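You operate a simulated robot arm through the tools that you are given. There is no shell and no other tool. Be economical: measure what you need, move in short steps, check, and stop when the job is done.

Carry out the task below with a simulated robot arm. There is one attempt and no reset: what you move stays moved.

TASK
Stack the white pack marked "glue" from the long table on top of the white pack that says "cord". Then take the purple book and put it on the black drip tray.
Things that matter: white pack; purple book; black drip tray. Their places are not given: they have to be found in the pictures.

It is judged by the outcome, as a careful person would: the job done as asked, and still so three seconds after it is handed in. It fails if anything else is knocked over, pushed out of place, dropped, spilled or broken.

THE ROBOT
A 7-joint arm with a two-finger parallel gripper, fixed in place. Base frame: the origin is at the foot of the arm, x ahead of it, y to its left, z up; the work surface is at about z = 0. Lengths are in cm, angles in rad, forces in N, time in s.
With the tool pointing down near the work surface it reaches from about 22 to 58 cm from the base axis. Its first joint turns from -1.152 to 1.152 rad. Payload 2.5 kg.
Tool frame: the origin (TCP) lies between the finger pads and is the grasp point; the fingertips stand 2.3 cm ahead of it; z points along the fingers, y is the line along which they close. The gripper opens to 9.4 cm. The fingers are 3.8 cm wide and 1 cm thick; the gripper's body (5.4 by 9.6 cm) begins 3.9 cm behind the TCP.
Orientation is told as [roll, pitch, yaw] about the base's x, y, z axes, in that order, counted from this pose: with the fingers straight down and closing along the base's y, the tool's x points along the base's -x, its y along +y and its z along -z.

THE INTERFACE
- The arm moves only by the tool apply_moves. Its argument "series" is a list of rows, each a list of 7 numbers: the turn, a rotation vector about the tool's x, y, z in rad, then the shift along the tool's x, y, z in cm, then the gripper command, from -1 (shut) to 1 (fully open), values between in proportion. In form: [[wx, wy, wz, dx, dy, dz, fingers], ...]. A call has 1 to 8 rows; each row shifts and turns the commanded pose from where the row before left it, along the tool's axes as they then stand. A row lasts 0.2 s, in which the tool goes at most 5 cm and 0.15 rad; a call with a longer step from one row to the next is refused whole, and so is a gripper value outside its range. A pose out of reach is approached as far as the arm can. The call stops where the force on the tool passes 40 N (or 10 N more than at its start, if that is more) or the arm is blocked; 0.2 s more then pass. The fingers move at their own pace (about 10.8 cm/s each) and stop on an object; they squeeze with about 34 N. The grip force told is the motor's: it shows also when the fingers shut on nothing. Time passes only in rows, and 0.2 s behind the last, so rows that do not move let the fingers close. It gives the time, the measured TCP pose, the force on the tool (base axes), the opening and the grip force at its end, in the units of the frame above (readings bear some noise), and new pictures: "views" is both (left out), scene, wrist or none.
- Cameras (640 x 400 px; columns grow to the right, rows downward): "scene" is fixed at [11.28, -39.29, 55.15]; the picture's right is [0.89, -0.46, 0.00], its down [-0.27, -0.52, -0.81] and it looks along [0.37, 0.72, -0.59] (base axes); focal length 357 px, centre (320, 200). "wrist" rides on the gripper at [-3.9, 0, -4.4] in the tool frame; the picture's right is [0.00, -1.00, 0.00], its down [0.97, 0.00, -0.24] and it looks along [0.24, 0.00, 0.97] (tool axes); focal length 218 px, centre (320, 200).
- locate(camera, pixels): for up to 12 pixels [column, row] of the newest picture of that camera ("zoom" is the newest enlarged one), the place [x, y, z] in the base frame of the surface seen there, good to about 0.2 cm, but the place of the scene camera against the robot may be out by one fixed shift of up to 1.8 cm in any direction. No time passes.
- inspect(camera, box): a new picture of the part [left, top, right, bottom] of that camera's present view, enlarged. No time passes.
- job_done(): hands the job in; it is judged then, once.

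Work in short steps. Measure before you move; look again where a grasp or a placing could have gone wrong, and mend it. You have 80 turns and 120 pictures in all, the two below and enlarged ones among them. Open the gripper and draw the arm clear of the work before you hand the job in, unless the task says otherwise; then end with one line.

The tools are called after ">>>" as a command line: name --pt "numbers of a row" for each row, then --argument value for the rest, lists and objects as JSON in quotes. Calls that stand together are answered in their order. apply_moves: Moves the arm, as the interface text tells. Its arguments: {"type":"object","properties":{"series":{"type":"array","items":{"type":"array","items":{"type":"number"}}},"views":{"type":"string","enum":["both","scene","wrist","none"]}},"required":["series"]} The other tools are called the same way: locate (camera, pixels) gives the place of the surface under pixels of a picture; inspect (camera, box) takes an enlarged picture of a part of a camera's view; job_done () hands the job in.

At the start:

```text
time_s: 0.0
tool_pos: [36.63, 25.27, 27.12]
tcp_rot: [0.0, -0.001, 0.001]
wrist_force: [0.0, 0.2, -0.2]
opening: 9.4
gripper_force: 0.0
```

scene: 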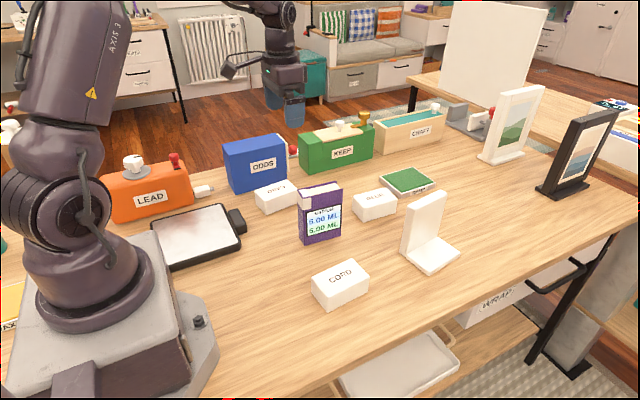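
wrist: 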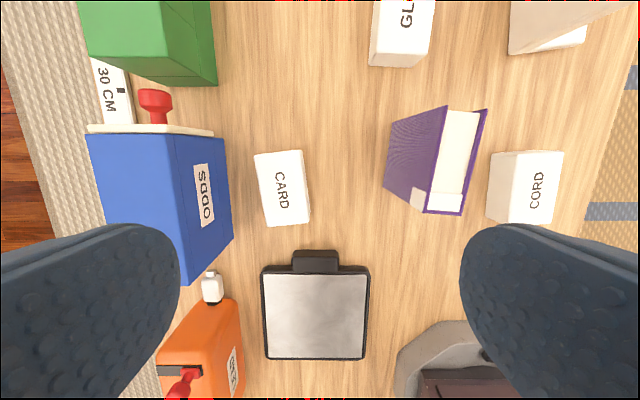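

The packs read "CARD" (275,195), probably "GLUE" (375,205) and "CORD" (340,283). The purple book stands at (320,213) and the tray is at (197,235). I'll enlarge the view and measure.

>>> inspect --camera "scene" --box '[240, 160, 480, 310]'

>>> locate --camera "wrist" --pixels '[[376, 10], [428, 10], [372, 62], [415, 62], [497, 156], [558, 156], [495, 215], [550, 218], [448, 112], [480, 114], [430, 205], [460, 208]]'

>>> locate --camera "wrist" --pixels '[[270, 275], [362, 275], [270, 352], [360, 352], [315, 315], [316, 262], [400, 160], [345, 200], [445, 160], [403, 50]]'

>>> locate --camera "scene" --pixels '[[354, 205], [374, 193], [397, 202], [376, 209], [311, 279], [349, 260], [369, 272], [328, 291], [298, 192], [336, 183], [342, 188], [304, 206]]'

```text
2.67 times, centred on (360, 235) of scene
```

zoom: 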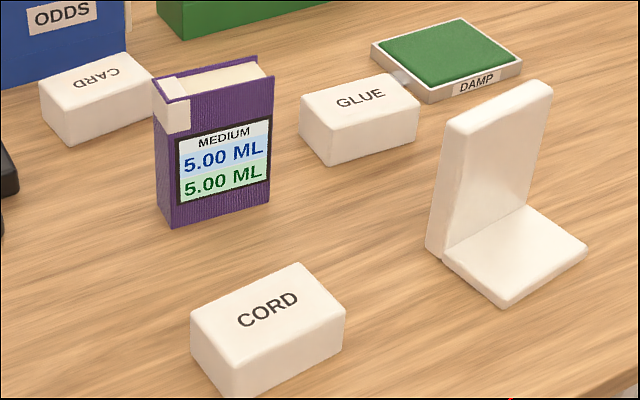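

```text
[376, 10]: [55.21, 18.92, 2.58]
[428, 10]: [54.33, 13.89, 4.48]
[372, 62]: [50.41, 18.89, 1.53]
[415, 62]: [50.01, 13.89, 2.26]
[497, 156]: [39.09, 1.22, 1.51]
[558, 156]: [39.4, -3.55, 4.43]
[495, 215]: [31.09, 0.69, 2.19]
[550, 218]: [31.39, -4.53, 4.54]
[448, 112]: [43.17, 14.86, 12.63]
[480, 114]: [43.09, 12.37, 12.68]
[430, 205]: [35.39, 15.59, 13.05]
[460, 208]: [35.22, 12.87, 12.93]
```

```text
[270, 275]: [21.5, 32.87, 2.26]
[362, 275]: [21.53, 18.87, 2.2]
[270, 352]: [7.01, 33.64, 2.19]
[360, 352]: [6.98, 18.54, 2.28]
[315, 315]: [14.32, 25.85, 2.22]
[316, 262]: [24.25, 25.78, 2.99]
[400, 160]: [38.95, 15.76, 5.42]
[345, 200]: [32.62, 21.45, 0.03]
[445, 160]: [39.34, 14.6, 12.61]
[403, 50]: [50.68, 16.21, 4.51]
```

```text
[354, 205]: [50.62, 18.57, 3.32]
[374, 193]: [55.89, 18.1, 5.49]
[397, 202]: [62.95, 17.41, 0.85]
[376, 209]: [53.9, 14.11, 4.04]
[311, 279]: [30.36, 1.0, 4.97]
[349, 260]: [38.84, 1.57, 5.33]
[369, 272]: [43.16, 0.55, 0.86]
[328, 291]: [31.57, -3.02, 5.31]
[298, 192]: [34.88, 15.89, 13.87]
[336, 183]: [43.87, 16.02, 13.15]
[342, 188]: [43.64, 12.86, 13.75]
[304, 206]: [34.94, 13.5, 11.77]
```

"GLUE" is near (54,16.3) with its top at 4.5. "CORD" is near (35,-1.7). I'll move to a spot short of GLUE for a closer look.

>>> apply_moves --pt "0 0 0 -3.5 -2.2 0 1" --pt "0 0 0 -3.5 -2.2 0 1" --pt "0 0 0 -3.5 -2.3 0 1" --pt "0 0 0 -3 -2.3 0 1" --pt "0 0 0 0 0 0 1"

```text
time_s: 1.2
tool_pos: [49.86, 16.06, 27.16]
tcp_rot: [0.0, -0.001, -0.001]
wrist_force: [0.7, 0.8, -0.8]
opening: 9.37
gripper_force: 0.0
```

scene: 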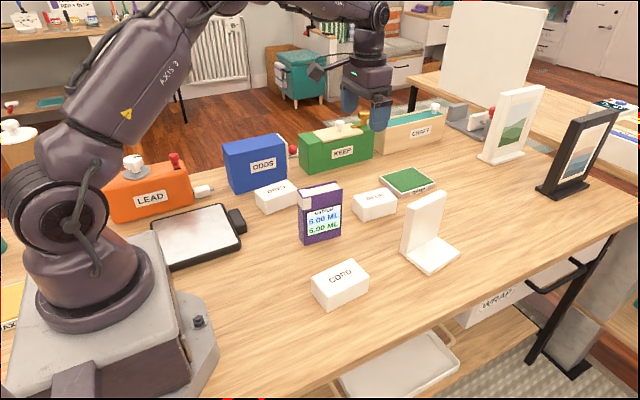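
wrist: 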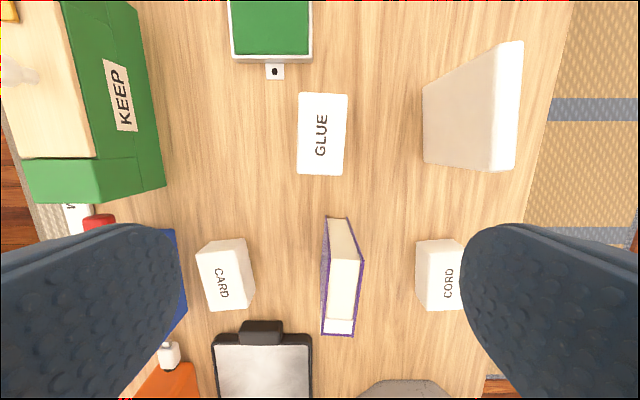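

>>> locate --camera "wrist" --pixels '[[303, 97], [343, 97], [301, 168], [339, 170], [321, 135], [425, 90], [427, 155], [268, 78], [420, 245], [458, 245], [422, 305], [462, 305]]'

>>> locate --camera "wrist" --pixels '[[332, 220], [348, 222], [326, 332], [352, 332], [359, 262], [330, 262]]'

```text
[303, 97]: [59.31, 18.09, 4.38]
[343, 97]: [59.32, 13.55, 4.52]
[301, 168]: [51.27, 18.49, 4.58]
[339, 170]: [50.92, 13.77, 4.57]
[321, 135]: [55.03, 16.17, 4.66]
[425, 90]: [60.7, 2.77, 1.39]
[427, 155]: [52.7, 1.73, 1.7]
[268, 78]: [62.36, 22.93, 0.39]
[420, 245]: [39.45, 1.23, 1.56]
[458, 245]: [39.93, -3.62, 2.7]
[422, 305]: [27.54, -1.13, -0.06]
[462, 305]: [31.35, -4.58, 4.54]
```

```text
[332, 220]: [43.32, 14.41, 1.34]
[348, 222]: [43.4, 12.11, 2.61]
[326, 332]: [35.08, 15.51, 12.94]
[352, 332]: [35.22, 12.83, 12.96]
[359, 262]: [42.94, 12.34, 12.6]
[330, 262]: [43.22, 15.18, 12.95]
```

GLUE is centred at (55.1,16.0) with its top at 4.55 and yaw about -0.035. I'll descend over it in steps, gripper open.

>>> apply_moves --pt "0 0 0.035 -4.5 0.1 0 1" --pt "0 0 0 0 0 5 1" --pt "0 0 0 0 0 5 1" --pt "0 0 0 0 0 5 1" --pt "0 0 0 0 0 3 1" --pt "0 0 0 0 0 0 1"

```text
time_s: 2.6
tool_pos: [54.61, 16.28, 9.15]
tcp_rot: [0.001, 0.0, -0.036]
wrist_force: [-0.5, -0.2, 0.3]
opening: 9.42
gripper_force: 0.0
```

scene: 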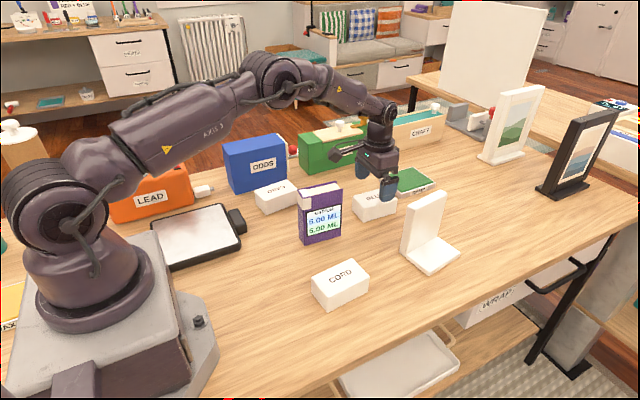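
wrist: 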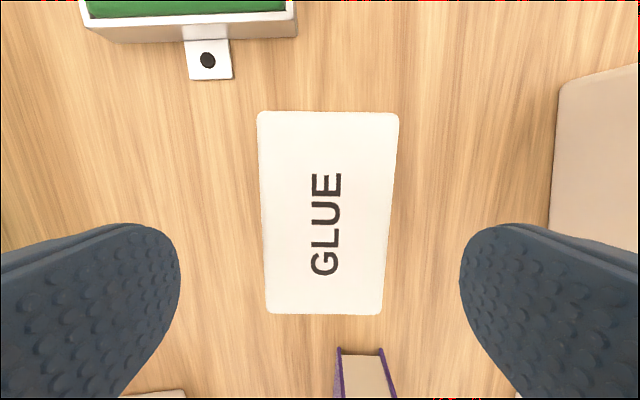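

The pack is centred within about 0.25 cm between the fingers. I'll descend to z≈3 and close.

>>> apply_moves --pt "0 0 0 0 -0.2 3 1" --pt "0 0 0 0 0 3.1 1" --pt "0 0 0 0 0 0 1" --pt "0 0 0 0 0 0 -1" --pt "0 0 0 0 0 0 -1" --pt "0 0 0 0 0 0 -1"

```text
time_s: 4.0
tool_pos: [54.47, 16.22, 2.98]
tcp_rot: [0.0, 0.0, -0.036]
wrist_force: [0.3, 0.0, -0.9]
opening: 5.78
gripper_force: 34.4
```

scene: 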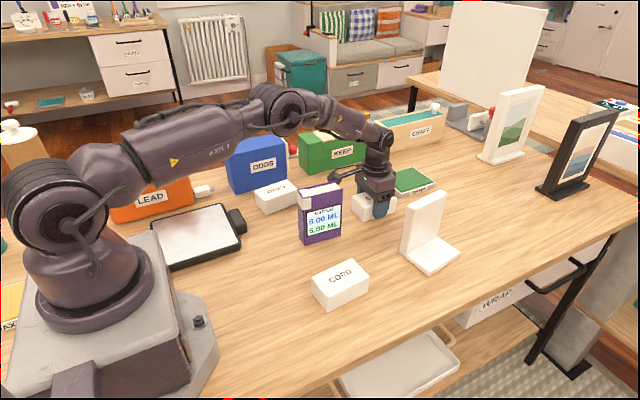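
wrist: 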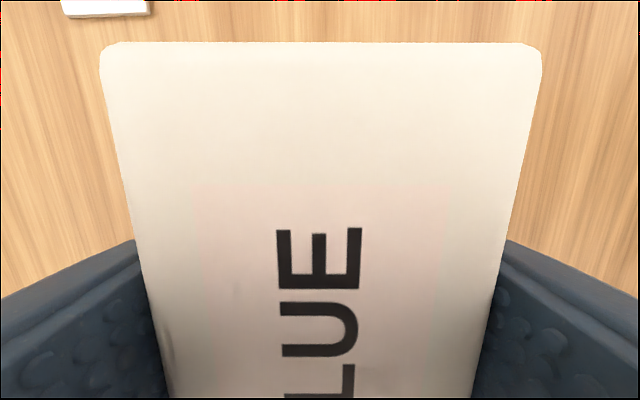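

Gripped (5.8 cm wide, 34 N). I'll lift straight up 20 cm.

>>> apply_moves --pt "0 0 0 0 0 -2 -1" --pt "0 0 0 0 0 -4.5 -1" --pt "0 0 0 0 0 -4.5 -1" --pt "0 0 0 0 0 -4.5 -1" --pt "0 0 0 0 0 -4.5 -1" --pt "0 0 0 0 0 0 -1"

```text
time_s: 5.4
tool_pos: [54.39, 15.85, 22.92]
tcp_rot: [-0.001, 0.002, -0.035]
wrist_force: [1.1, -0.4, -1.5]
opening: 5.76
gripper_force: 33.9
```

scene: 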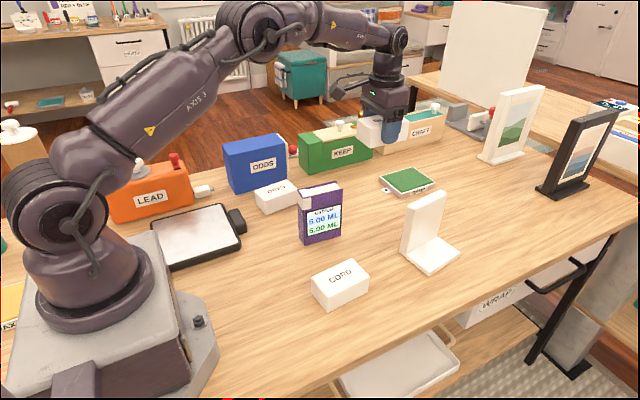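
wrist: 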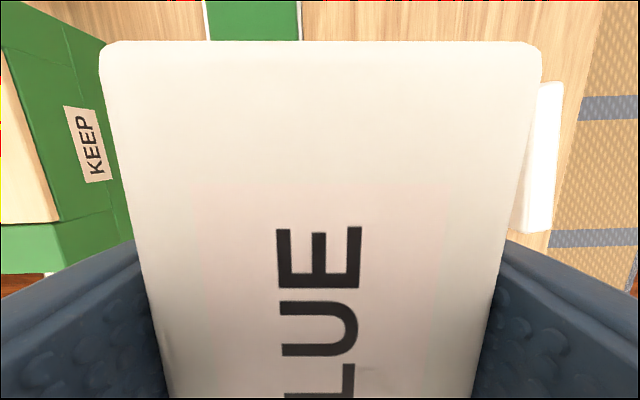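

Held firmly. For an exact CORD position I'll zoom the scene on CORD and the book; the book's top, already measured by the wrist camera, gives the scene offset.

>>> inspect --camera "scene" --box '[280, 170, 400, 320]'

```text
2.67 times, centred on (340, 245) of scene
```

zoom: 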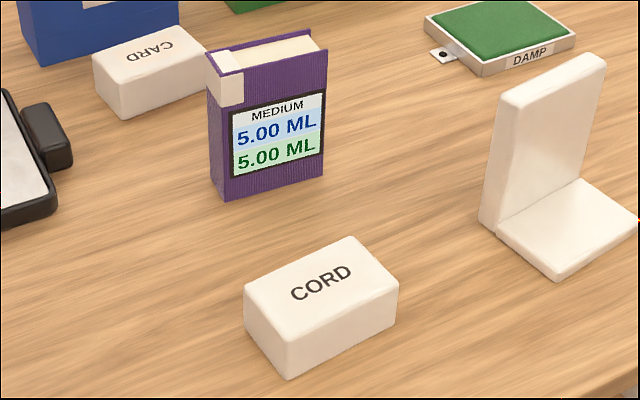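

>>> locate --camera "zoom" --pixels '[[249, 287], [351, 240], [395, 282], [289, 337], [320, 284], [209, 56], [310, 37], [325, 53], [226, 72], [441, 54], [320, 345], [240, 150]]'

```text
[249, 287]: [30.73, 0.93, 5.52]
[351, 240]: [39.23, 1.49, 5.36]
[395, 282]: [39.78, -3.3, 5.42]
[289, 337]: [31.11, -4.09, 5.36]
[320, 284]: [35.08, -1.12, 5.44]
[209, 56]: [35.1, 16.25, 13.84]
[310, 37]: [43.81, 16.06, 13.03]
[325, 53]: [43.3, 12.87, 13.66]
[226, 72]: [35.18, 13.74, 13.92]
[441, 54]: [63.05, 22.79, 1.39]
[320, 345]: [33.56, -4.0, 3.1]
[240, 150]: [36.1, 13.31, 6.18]
```

Scene offset is about (0.2, 0.65, 0.9). CORD is therefore centred at about (35.0,-1.9) with yaw ≈0.085 and top ≈4.5. I'll carry GLUE there at height.

>>> apply_moves --pt "0 0 -0.12 0 0 0 -1" --pt "0 0 0 3.57 -2.67 0 -1" --pt "0 0 0 3.57 -2.67 0 -1" --pt "0 0 0 3.57 -2.67 0 -1" --pt "0 0 0 3.57 -2.67 0 -1" --pt "0 0 0 3.57 -2.67 0 -1" --pt "0 0 0 3.57 -2.67 0 -1" --pt "0 0 0 0 0 0 -1"

```text
time_s: 7.2
tool_pos: [34.46, -1.41, 22.46]
tcp_rot: [0.0, 0.0, 0.085]
wrist_force: [0.0, 0.5, -1.5]
opening: 5.79
gripper_force: 34.0
```

scene: 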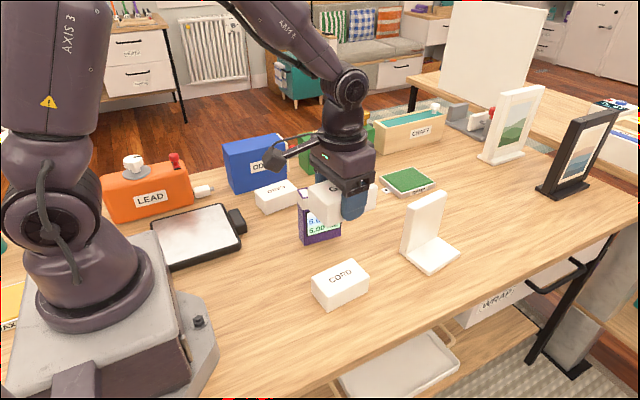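
wrist: 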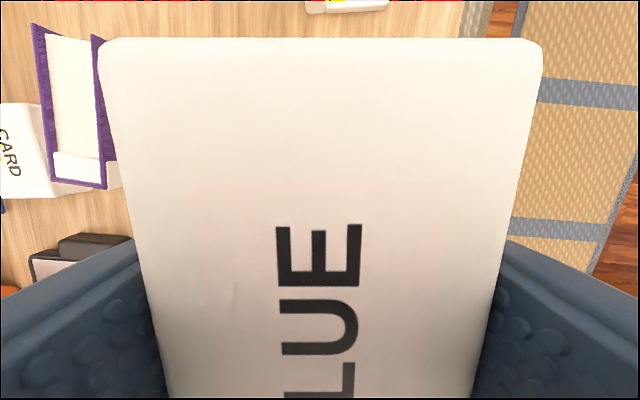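

Now I'll descend to a few cm above CORD and check.

>>> apply_moves --pt "0 0 0 0 0 4 -1" --pt "0 0 0 0 0 4 -1" --pt "0 0 0 0 0 3.5 -1" --pt "0 0 0 0 0 0 -1"

```text
time_s: 8.2
tool_pos: [34.68, -1.83, 11.49]
tcp_rot: [0.0, -0.001, 0.087]
wrist_force: [-0.1, -0.2, -1.7]
opening: 5.77
gripper_force: 33.9
```

scene: 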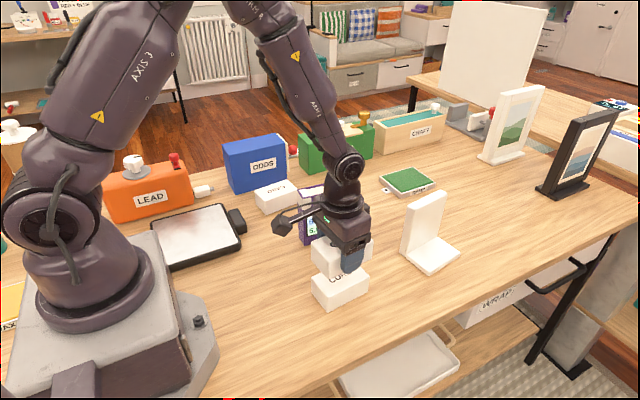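
wrist: 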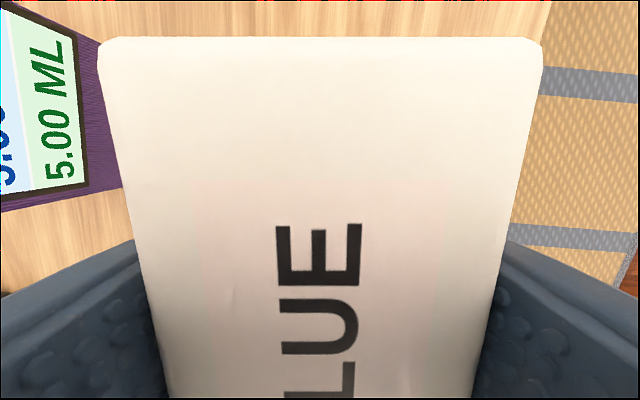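

>>> apply_moves --pt "0 0 0 0.25 0 2.6 -1" --pt "0 0 0 0 0 0 -1" --views "none"

>>> inspect --camera "scene" --box '[280, 210, 400, 320]'

```text
time_s: 8.8
tool_pos: [34.44, -1.7, 8.88]
tcp_rot: [-0.001, -0.001, 0.085]
wrist_force: [0.1, 0.1, -2.1]
opening: 5.74
gripper_force: 34.3
```

```text
3.64 times, centred on (340, 265) of scene
```

zoom: 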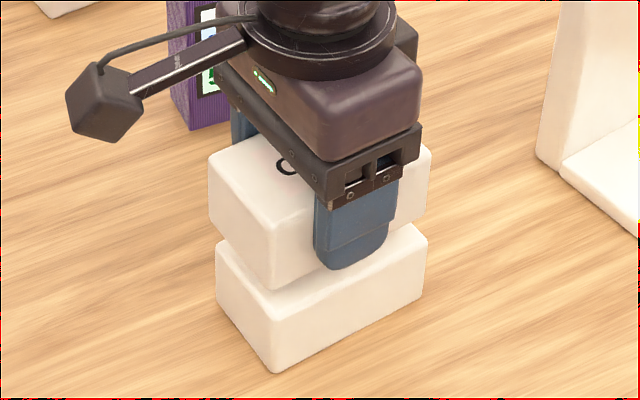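

It is well aligned over CORD, about 1.3 cm above. I'll lower gently to contact.

>>> apply_moves --pt "0 0 0 0 -0.1 0.8 -1" --pt "0 0 0 0 0 0.3 -1" --pt "0 0 0 0 0 0.15 -1" --pt "0 0 0 0 0 0 -1" --views "none"

>>> inspect --camera "scene" --box '[280, 210, 400, 320]'

```text
time_s: 9.8
tool_pos: [34.34, -1.75, 7.68]
tcp_rot: [0.0, 0.001, 0.086]
wrist_force: [0.3, -1.1, -1.9]
opening: 5.74
gripper_force: 33.6
```

```text
3.64 times, centred on (340, 265) of scene
```

zoom: 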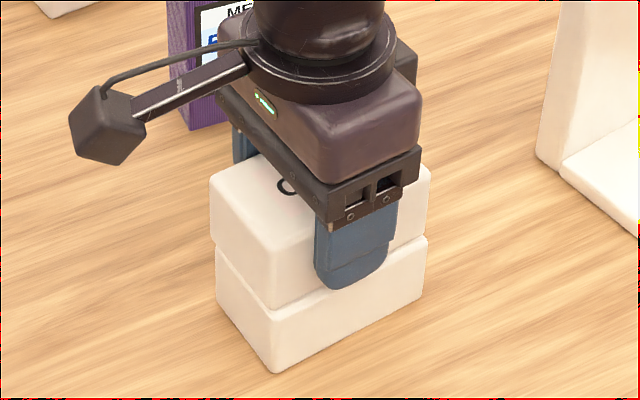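

>>> apply_moves --pt "0 0 0 -0.15 0 0.1 -1" --pt "0 0 0 0 0 0.12 -1" --pt "0 0 0 0 0 0 -1" --views "none"

```text
time_s: 10.6
tool_pos: [34.52, -1.76, 7.58]
tcp_rot: [-0.001, 0.002, 0.084]
wrist_force: [-5.2, 1.2, 16.3]
opening: 5.77
gripper_force: 34.0
```

Contact: the upward force is now 16 N. I'll release and go straight up.

>>> apply_moves --pt "0 0 0 0 0 -0.1 -0.5" --pt "0 0 0 0 0 0 0.8" --pt "0 0 0 0 0 0 1" --pt "0 0 0 0 0 -3 1" --pt "0 0 0 0 0 -4 1" --pt "0 0 0 0 0 -5 1" --pt "0 0 0 0 0 -5 1" --pt "0 0 0 0 0 0 1"

```text
time_s: 12.4
tool_pos: [34.21, -1.89, 24.51]
tcp_rot: [-0.001, 0.0, 0.086]
wrist_force: [-0.2, -0.5, 0.4]
opening: 9.41
gripper_force: 0.1
```

scene: 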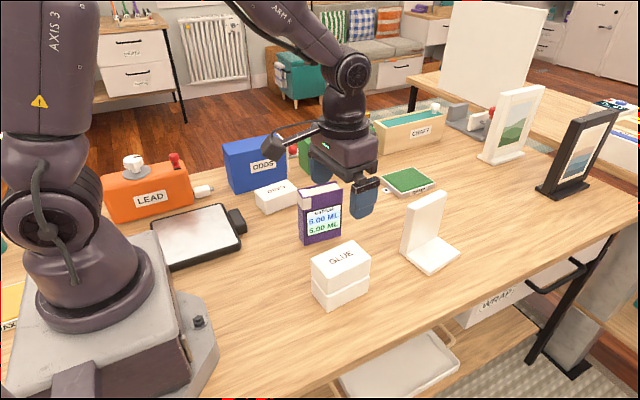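
wrist: 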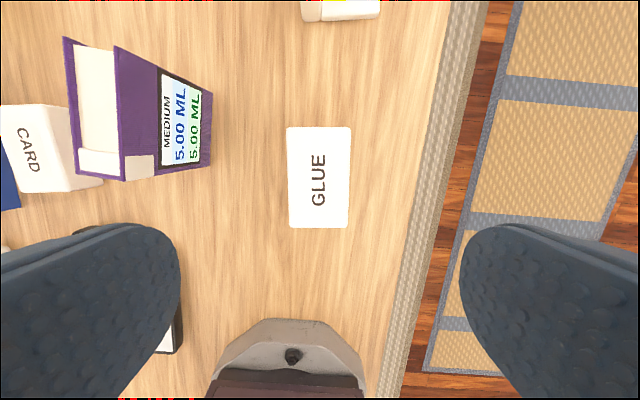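

The stack is neat. Next is the book: top centre ≈(39.2,14.0), thickness about 3 along y, yaw ≈-0.045. I'll move above it.

>>> apply_moves --pt "0 0 0.13 0 0 0 1" --pt "0 0 0 -1.07 4.03 0 1" --pt "0 0 0 -1.07 4.03 0 1" --pt "0 0 0 -1.07 4.03 0 1" --pt "0 0 0 -1.07 4.03 0 1" --pt "0 0 0 0 0 0 1" --pt "0 0 0 0 0 0 1"

```text
time_s: 14.0
tool_pos: [39.51, 14.17, 24.6]
tcp_rot: [0.0, 0.001, -0.044]
wrist_force: [0.3, -0.1, 0.8]
opening: 9.38
gripper_force: 0.0
```

scene: 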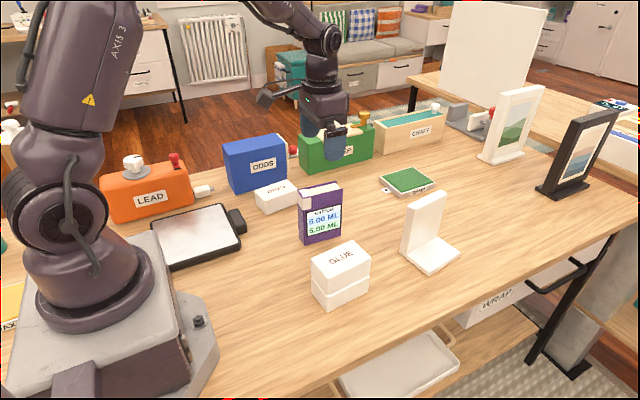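
wrist: 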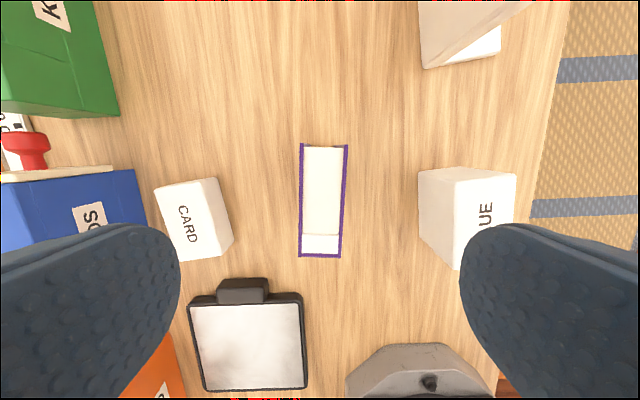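

>>> locate --camera "wrist" --pixels '[[305, 148], [345, 150], [302, 252], [339, 254], [195, 305], [300, 300], [204, 386], [303, 382], [250, 345], [250, 285], [135, 175], [160, 340]]'

>>> inspect --camera "scene" --box '[140, 190, 260, 280]'

```text
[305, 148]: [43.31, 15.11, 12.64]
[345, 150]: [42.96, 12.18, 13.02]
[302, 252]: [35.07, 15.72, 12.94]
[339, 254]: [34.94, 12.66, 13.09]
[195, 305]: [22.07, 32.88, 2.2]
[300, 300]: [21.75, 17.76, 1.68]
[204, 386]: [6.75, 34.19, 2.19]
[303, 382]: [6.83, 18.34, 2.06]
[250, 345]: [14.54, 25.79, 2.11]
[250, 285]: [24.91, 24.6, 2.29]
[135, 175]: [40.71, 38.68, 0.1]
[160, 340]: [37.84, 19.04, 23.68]
```

```text
4.44 times, centred on (200, 235) of scene
```

zoom: 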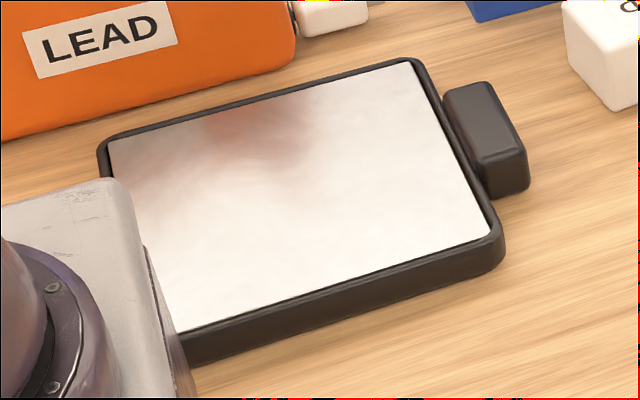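

Book top centre is (39.05,13.95), and the tray is a flat plate at z≈2.2 centred at (14.4,25.9). I'll descend to z≈9.8 and grip.

>>> apply_moves --pt "0 0 0.015 0.4 -0.2 4 1" --pt "0 0 0 0 0 4 1" --pt "0 0 0 0 0 4 1" --pt "0 0 0 0 0 2.8 1" --pt "0 0 0 0 0 0 1" --pt "0 0 0 0 0 0 1"

```text
time_s: 15.4
tool_pos: [39.16, 14.07, 9.68]
tcp_rot: [0.001, 0.002, -0.059]
wrist_force: [0.5, 0.8, 0.7]
opening: 9.42
gripper_force: 0.1
```

scene: 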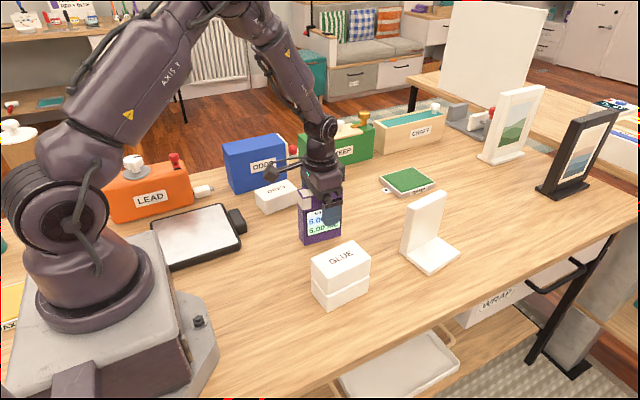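
wrist: 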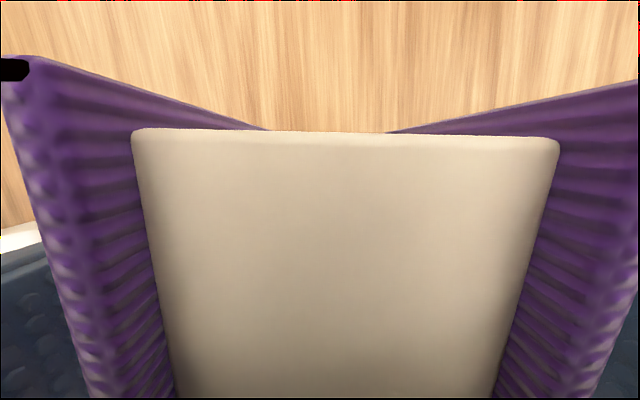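

>>> apply_moves --pt "0 0 0 0 0 0 -1" --pt "0 0 0 0 0 0 -1" --pt "0 0 0 0 0 0 -1" --pt "0 0 0 0 0 0 -1" --pt "0 0 0 0 0 -1 -1" --pt "0 0 0 0 0 -3 -1" --pt "0 0 0 0 0 0 -1"

```text
time_s: 17.0
tool_pos: [39.23, 13.96, 13.77]
tcp_rot: [0.0, 0.0, -0.063]
wrist_force: [-0.9, 1.4, -2.5]
opening: 3.49
gripper_force: 33.9
```

scene: 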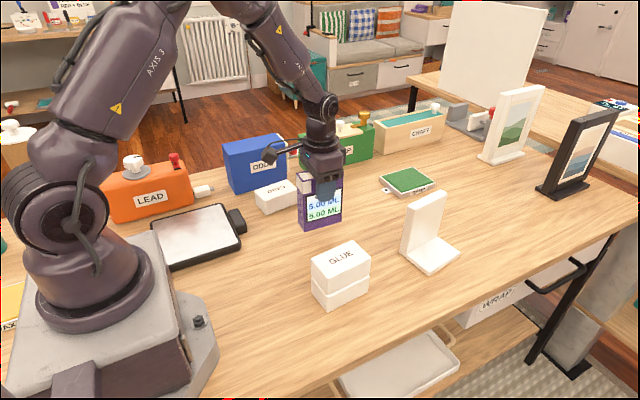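
wrist: 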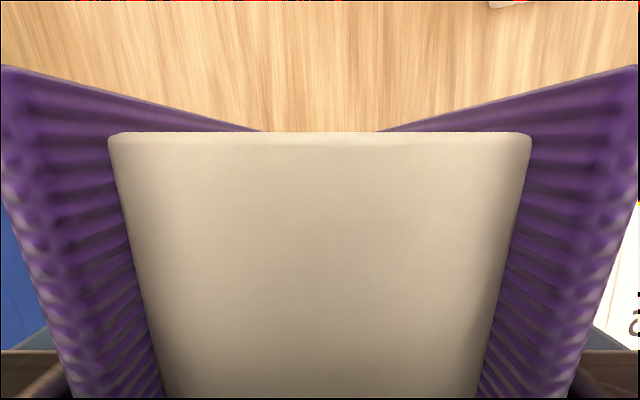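

The book is held (3.5 cm). I'll raise it and carry it most of the way to the tray.

>>> apply_moves --pt "0 0 0 0 0 -4 -1" --pt "0 0 0 0 0 -4 -1" --pt "0 0 0 3.5 1.445 0 -1" --pt "0 0 0 4.0 1.65 0 -1" --pt "0 0 0 4.0 1.65 0 -1" --pt "0 0 0 3.5 1.445 0 -1" --pt "0 0 0 0 0 0 -1"

```text
time_s: 18.6
tool_pos: [24.61, 21.09, 21.85]
tcp_rot: [0.001, 0.0, -0.06]
wrist_force: [-0.4, -0.5, -2.9]
opening: 3.5
gripper_force: 33.9
```

scene: 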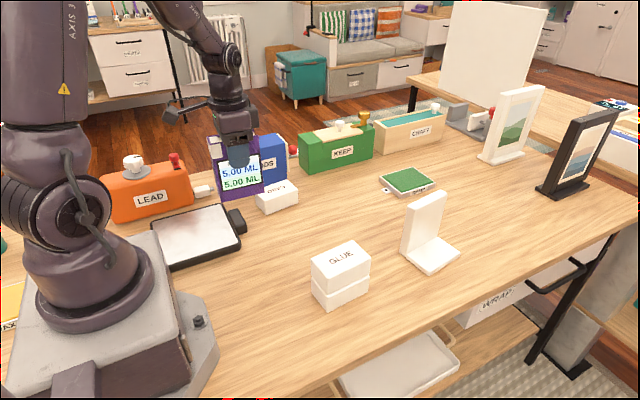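
wrist: 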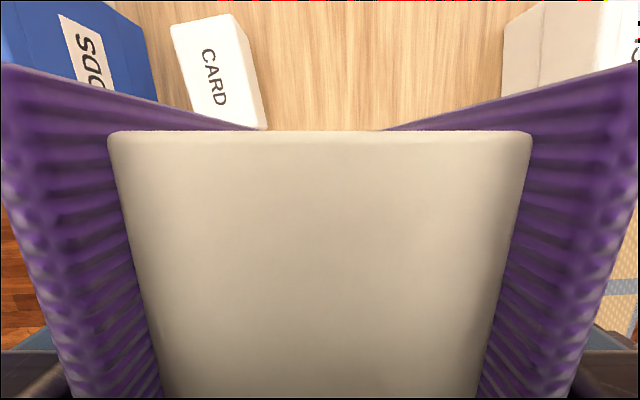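

>>> apply_moves --pt "0 0 0 3.1 1.3 0 -1" --pt "0 0 0 3.1 1.3 0 -1" --pt "0 0 0 3.1 1.3 0 -1" --pt "0 0 0 0 0 0 -1" --pt "0 0 0 0 0 0 -1"

```text
time_s: 19.8
tool_pos: [15.47, 25.72, 21.85]
tcp_rot: [0.001, 0.001, -0.061]
wrist_force: [0.4, -0.4, -2.8]
opening: 3.49
gripper_force: 33.8
```

scene: 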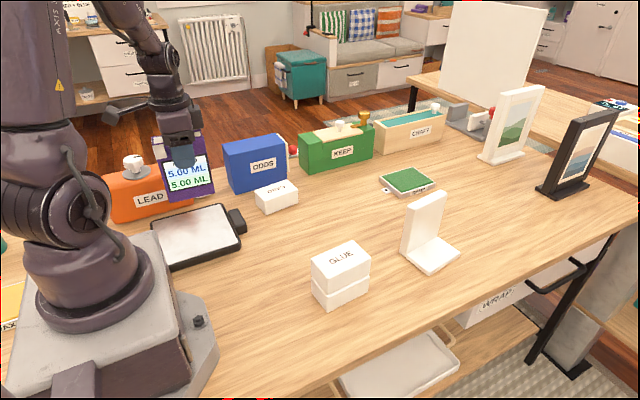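
wrist: 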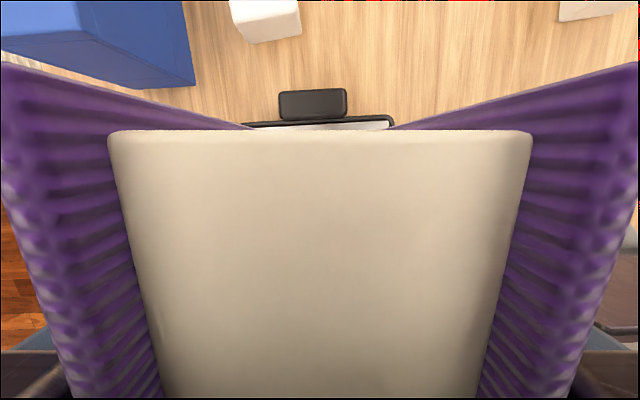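

At the target, level. I'll descend to about 1.5 cm above the plate.

>>> apply_moves --pt "0 0 0 0 0 3 -1" --pt "0 0 0 0 0 3 -1" --pt "0 0 0 0 0 2.4 -1" --pt "0 0 0 0 0 0 -1" --views "none"

>>> inspect --camera "scene" --box '[90, 110, 270, 280]'

```text
time_s: 20.8
tool_pos: [15.51, 25.74, 13.13]
tcp_rot: [0.0, -0.001, -0.062]
wrist_force: [0.3, -0.3, -3.4]
opening: 3.49
gripper_force: 34.3
```

```text
2.35 times, centred on (180, 195) of scene
```

zoom: 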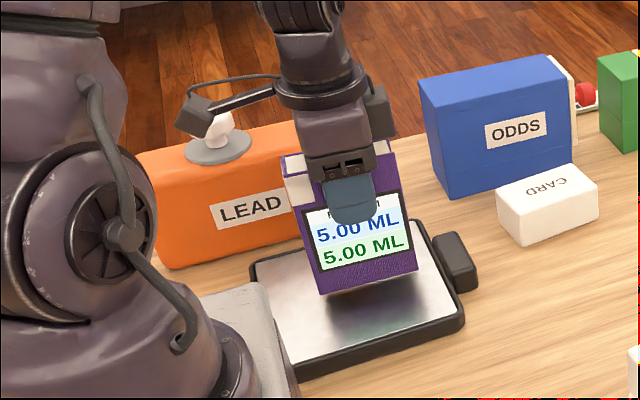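

Good position with about 1 cm to go. I'll lower in small steps.

>>> apply_moves --pt "0 0 0 0 0 0.6 -1" --pt "0 0 0 0 0 0.3 -1" --pt "0 0 0 0 0 0.15 -1" --pt "0 0 0 0 0 0.1 -1" --pt "0 0 0 0 0 0 -1" --views "none"

```text
time_s: 22.0
tool_pos: [15.38, 25.53, 12.04]
tcp_rot: [0.001, 0.001, -0.06]
wrist_force: [0.1, -0.3, -3.4]
opening: 3.5
gripper_force: 34.2
```

>>> apply_moves --pt "0 0 0 0 0 0.12 -1" --pt "0 0 0 0 0 0.1 -1" --pt "0 0 0 0 0 0 -1" --views "none"

>>> inspect --camera "scene" --box '[150, 160, 250, 260]'

```text
time_s: 22.8
tool_pos: [15.36, 25.54, 11.91]
tcp_rot: [-0.001, 0.0, -0.06]
wrist_force: [-2.8, -9.6, 34.5]
opening: 3.51
gripper_force: 33.9
```

```text
4.00 times, centred on (200, 210) of scene
```

zoom: 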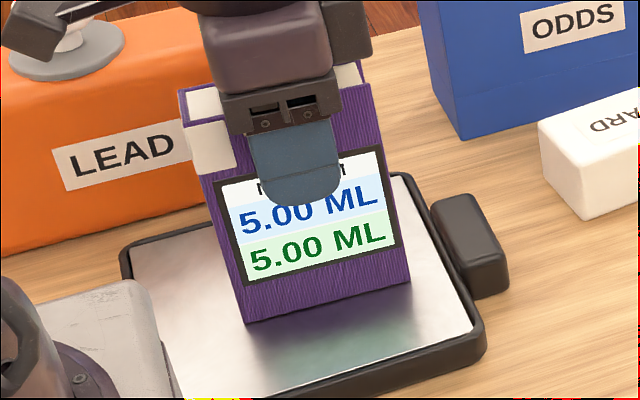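

It touches the plate at 34 N. I'll ease off slightly, release and rise.

>>> apply_moves --pt "0 0 0 0 0 -0.12 -1" --pt "0 0 0 0 0 0 -0.1" --pt "0 0 0 0 0 0 0.4" --pt "0 0 0 0 0 0 0.6" --pt "0 0 0 0 0 -2 0.6" --pt "0 0 0 0 0 -4 0.6" --pt "0 0 0 0 0 -4 0.6" --pt "0 0 0 0 0 0 0.6"

```text
time_s: 24.6
tool_pos: [15.39, 25.35, 21.89]
tcp_rot: [0.0, 0.001, -0.059]
wrist_force: [-0.2, -0.3, 0.0]
opening: 7.51
gripper_force: 0.0
```

scene: 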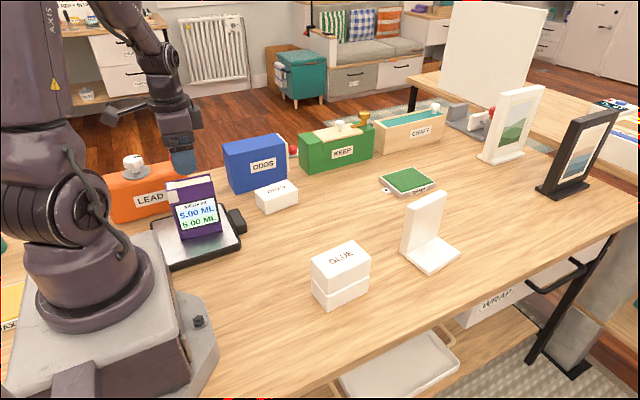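
wrist: 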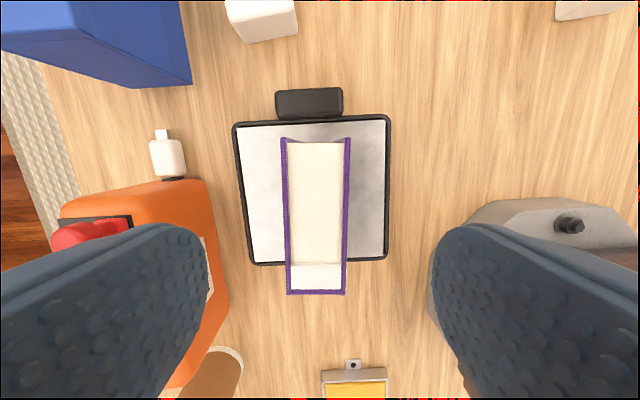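

The book stands upright on the tray and everything else is undisturbed. I'll draw the arm up and clear, then do a final check.

>>> apply_moves --pt "0 0 0 0 0 -3 0.8" --pt "0 0 0 -3 -1 -2 1" --pt "0 0 0 -4 -1.5 0 1" --pt "0 0 0 -4 -1.5 0 1" --pt "0 0 0 -4 -1 0 1" --pt "0 0 0 0 0 0 1" --pt "0 0 0 0 0 0 1" --views "scene"

```text
time_s: 26.2
tool_pos: [30.18, 19.48, 26.87]
tcp_rot: [0.0, 0.0, -0.06]
wrist_force: [1.0, 0.2, -1.0]
opening: 9.39
gripper_force: 0.1
```

scene: 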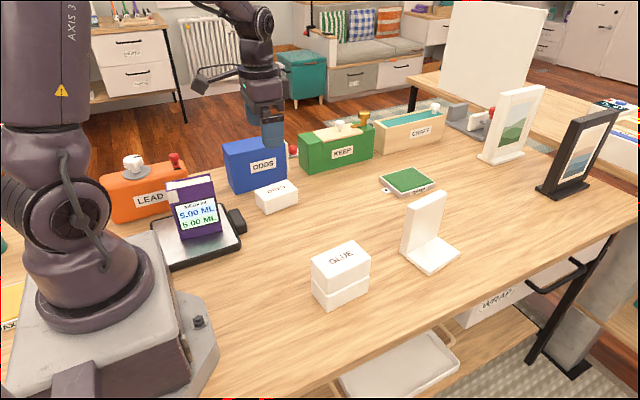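

>>> job_done

```text
The job is handed in.
```

The "glue" pack is stacked on the "cord" pack, and the purple book is standing upright on the black drip tray. Nothing else was moved, the gripper is open and the arm is clear.
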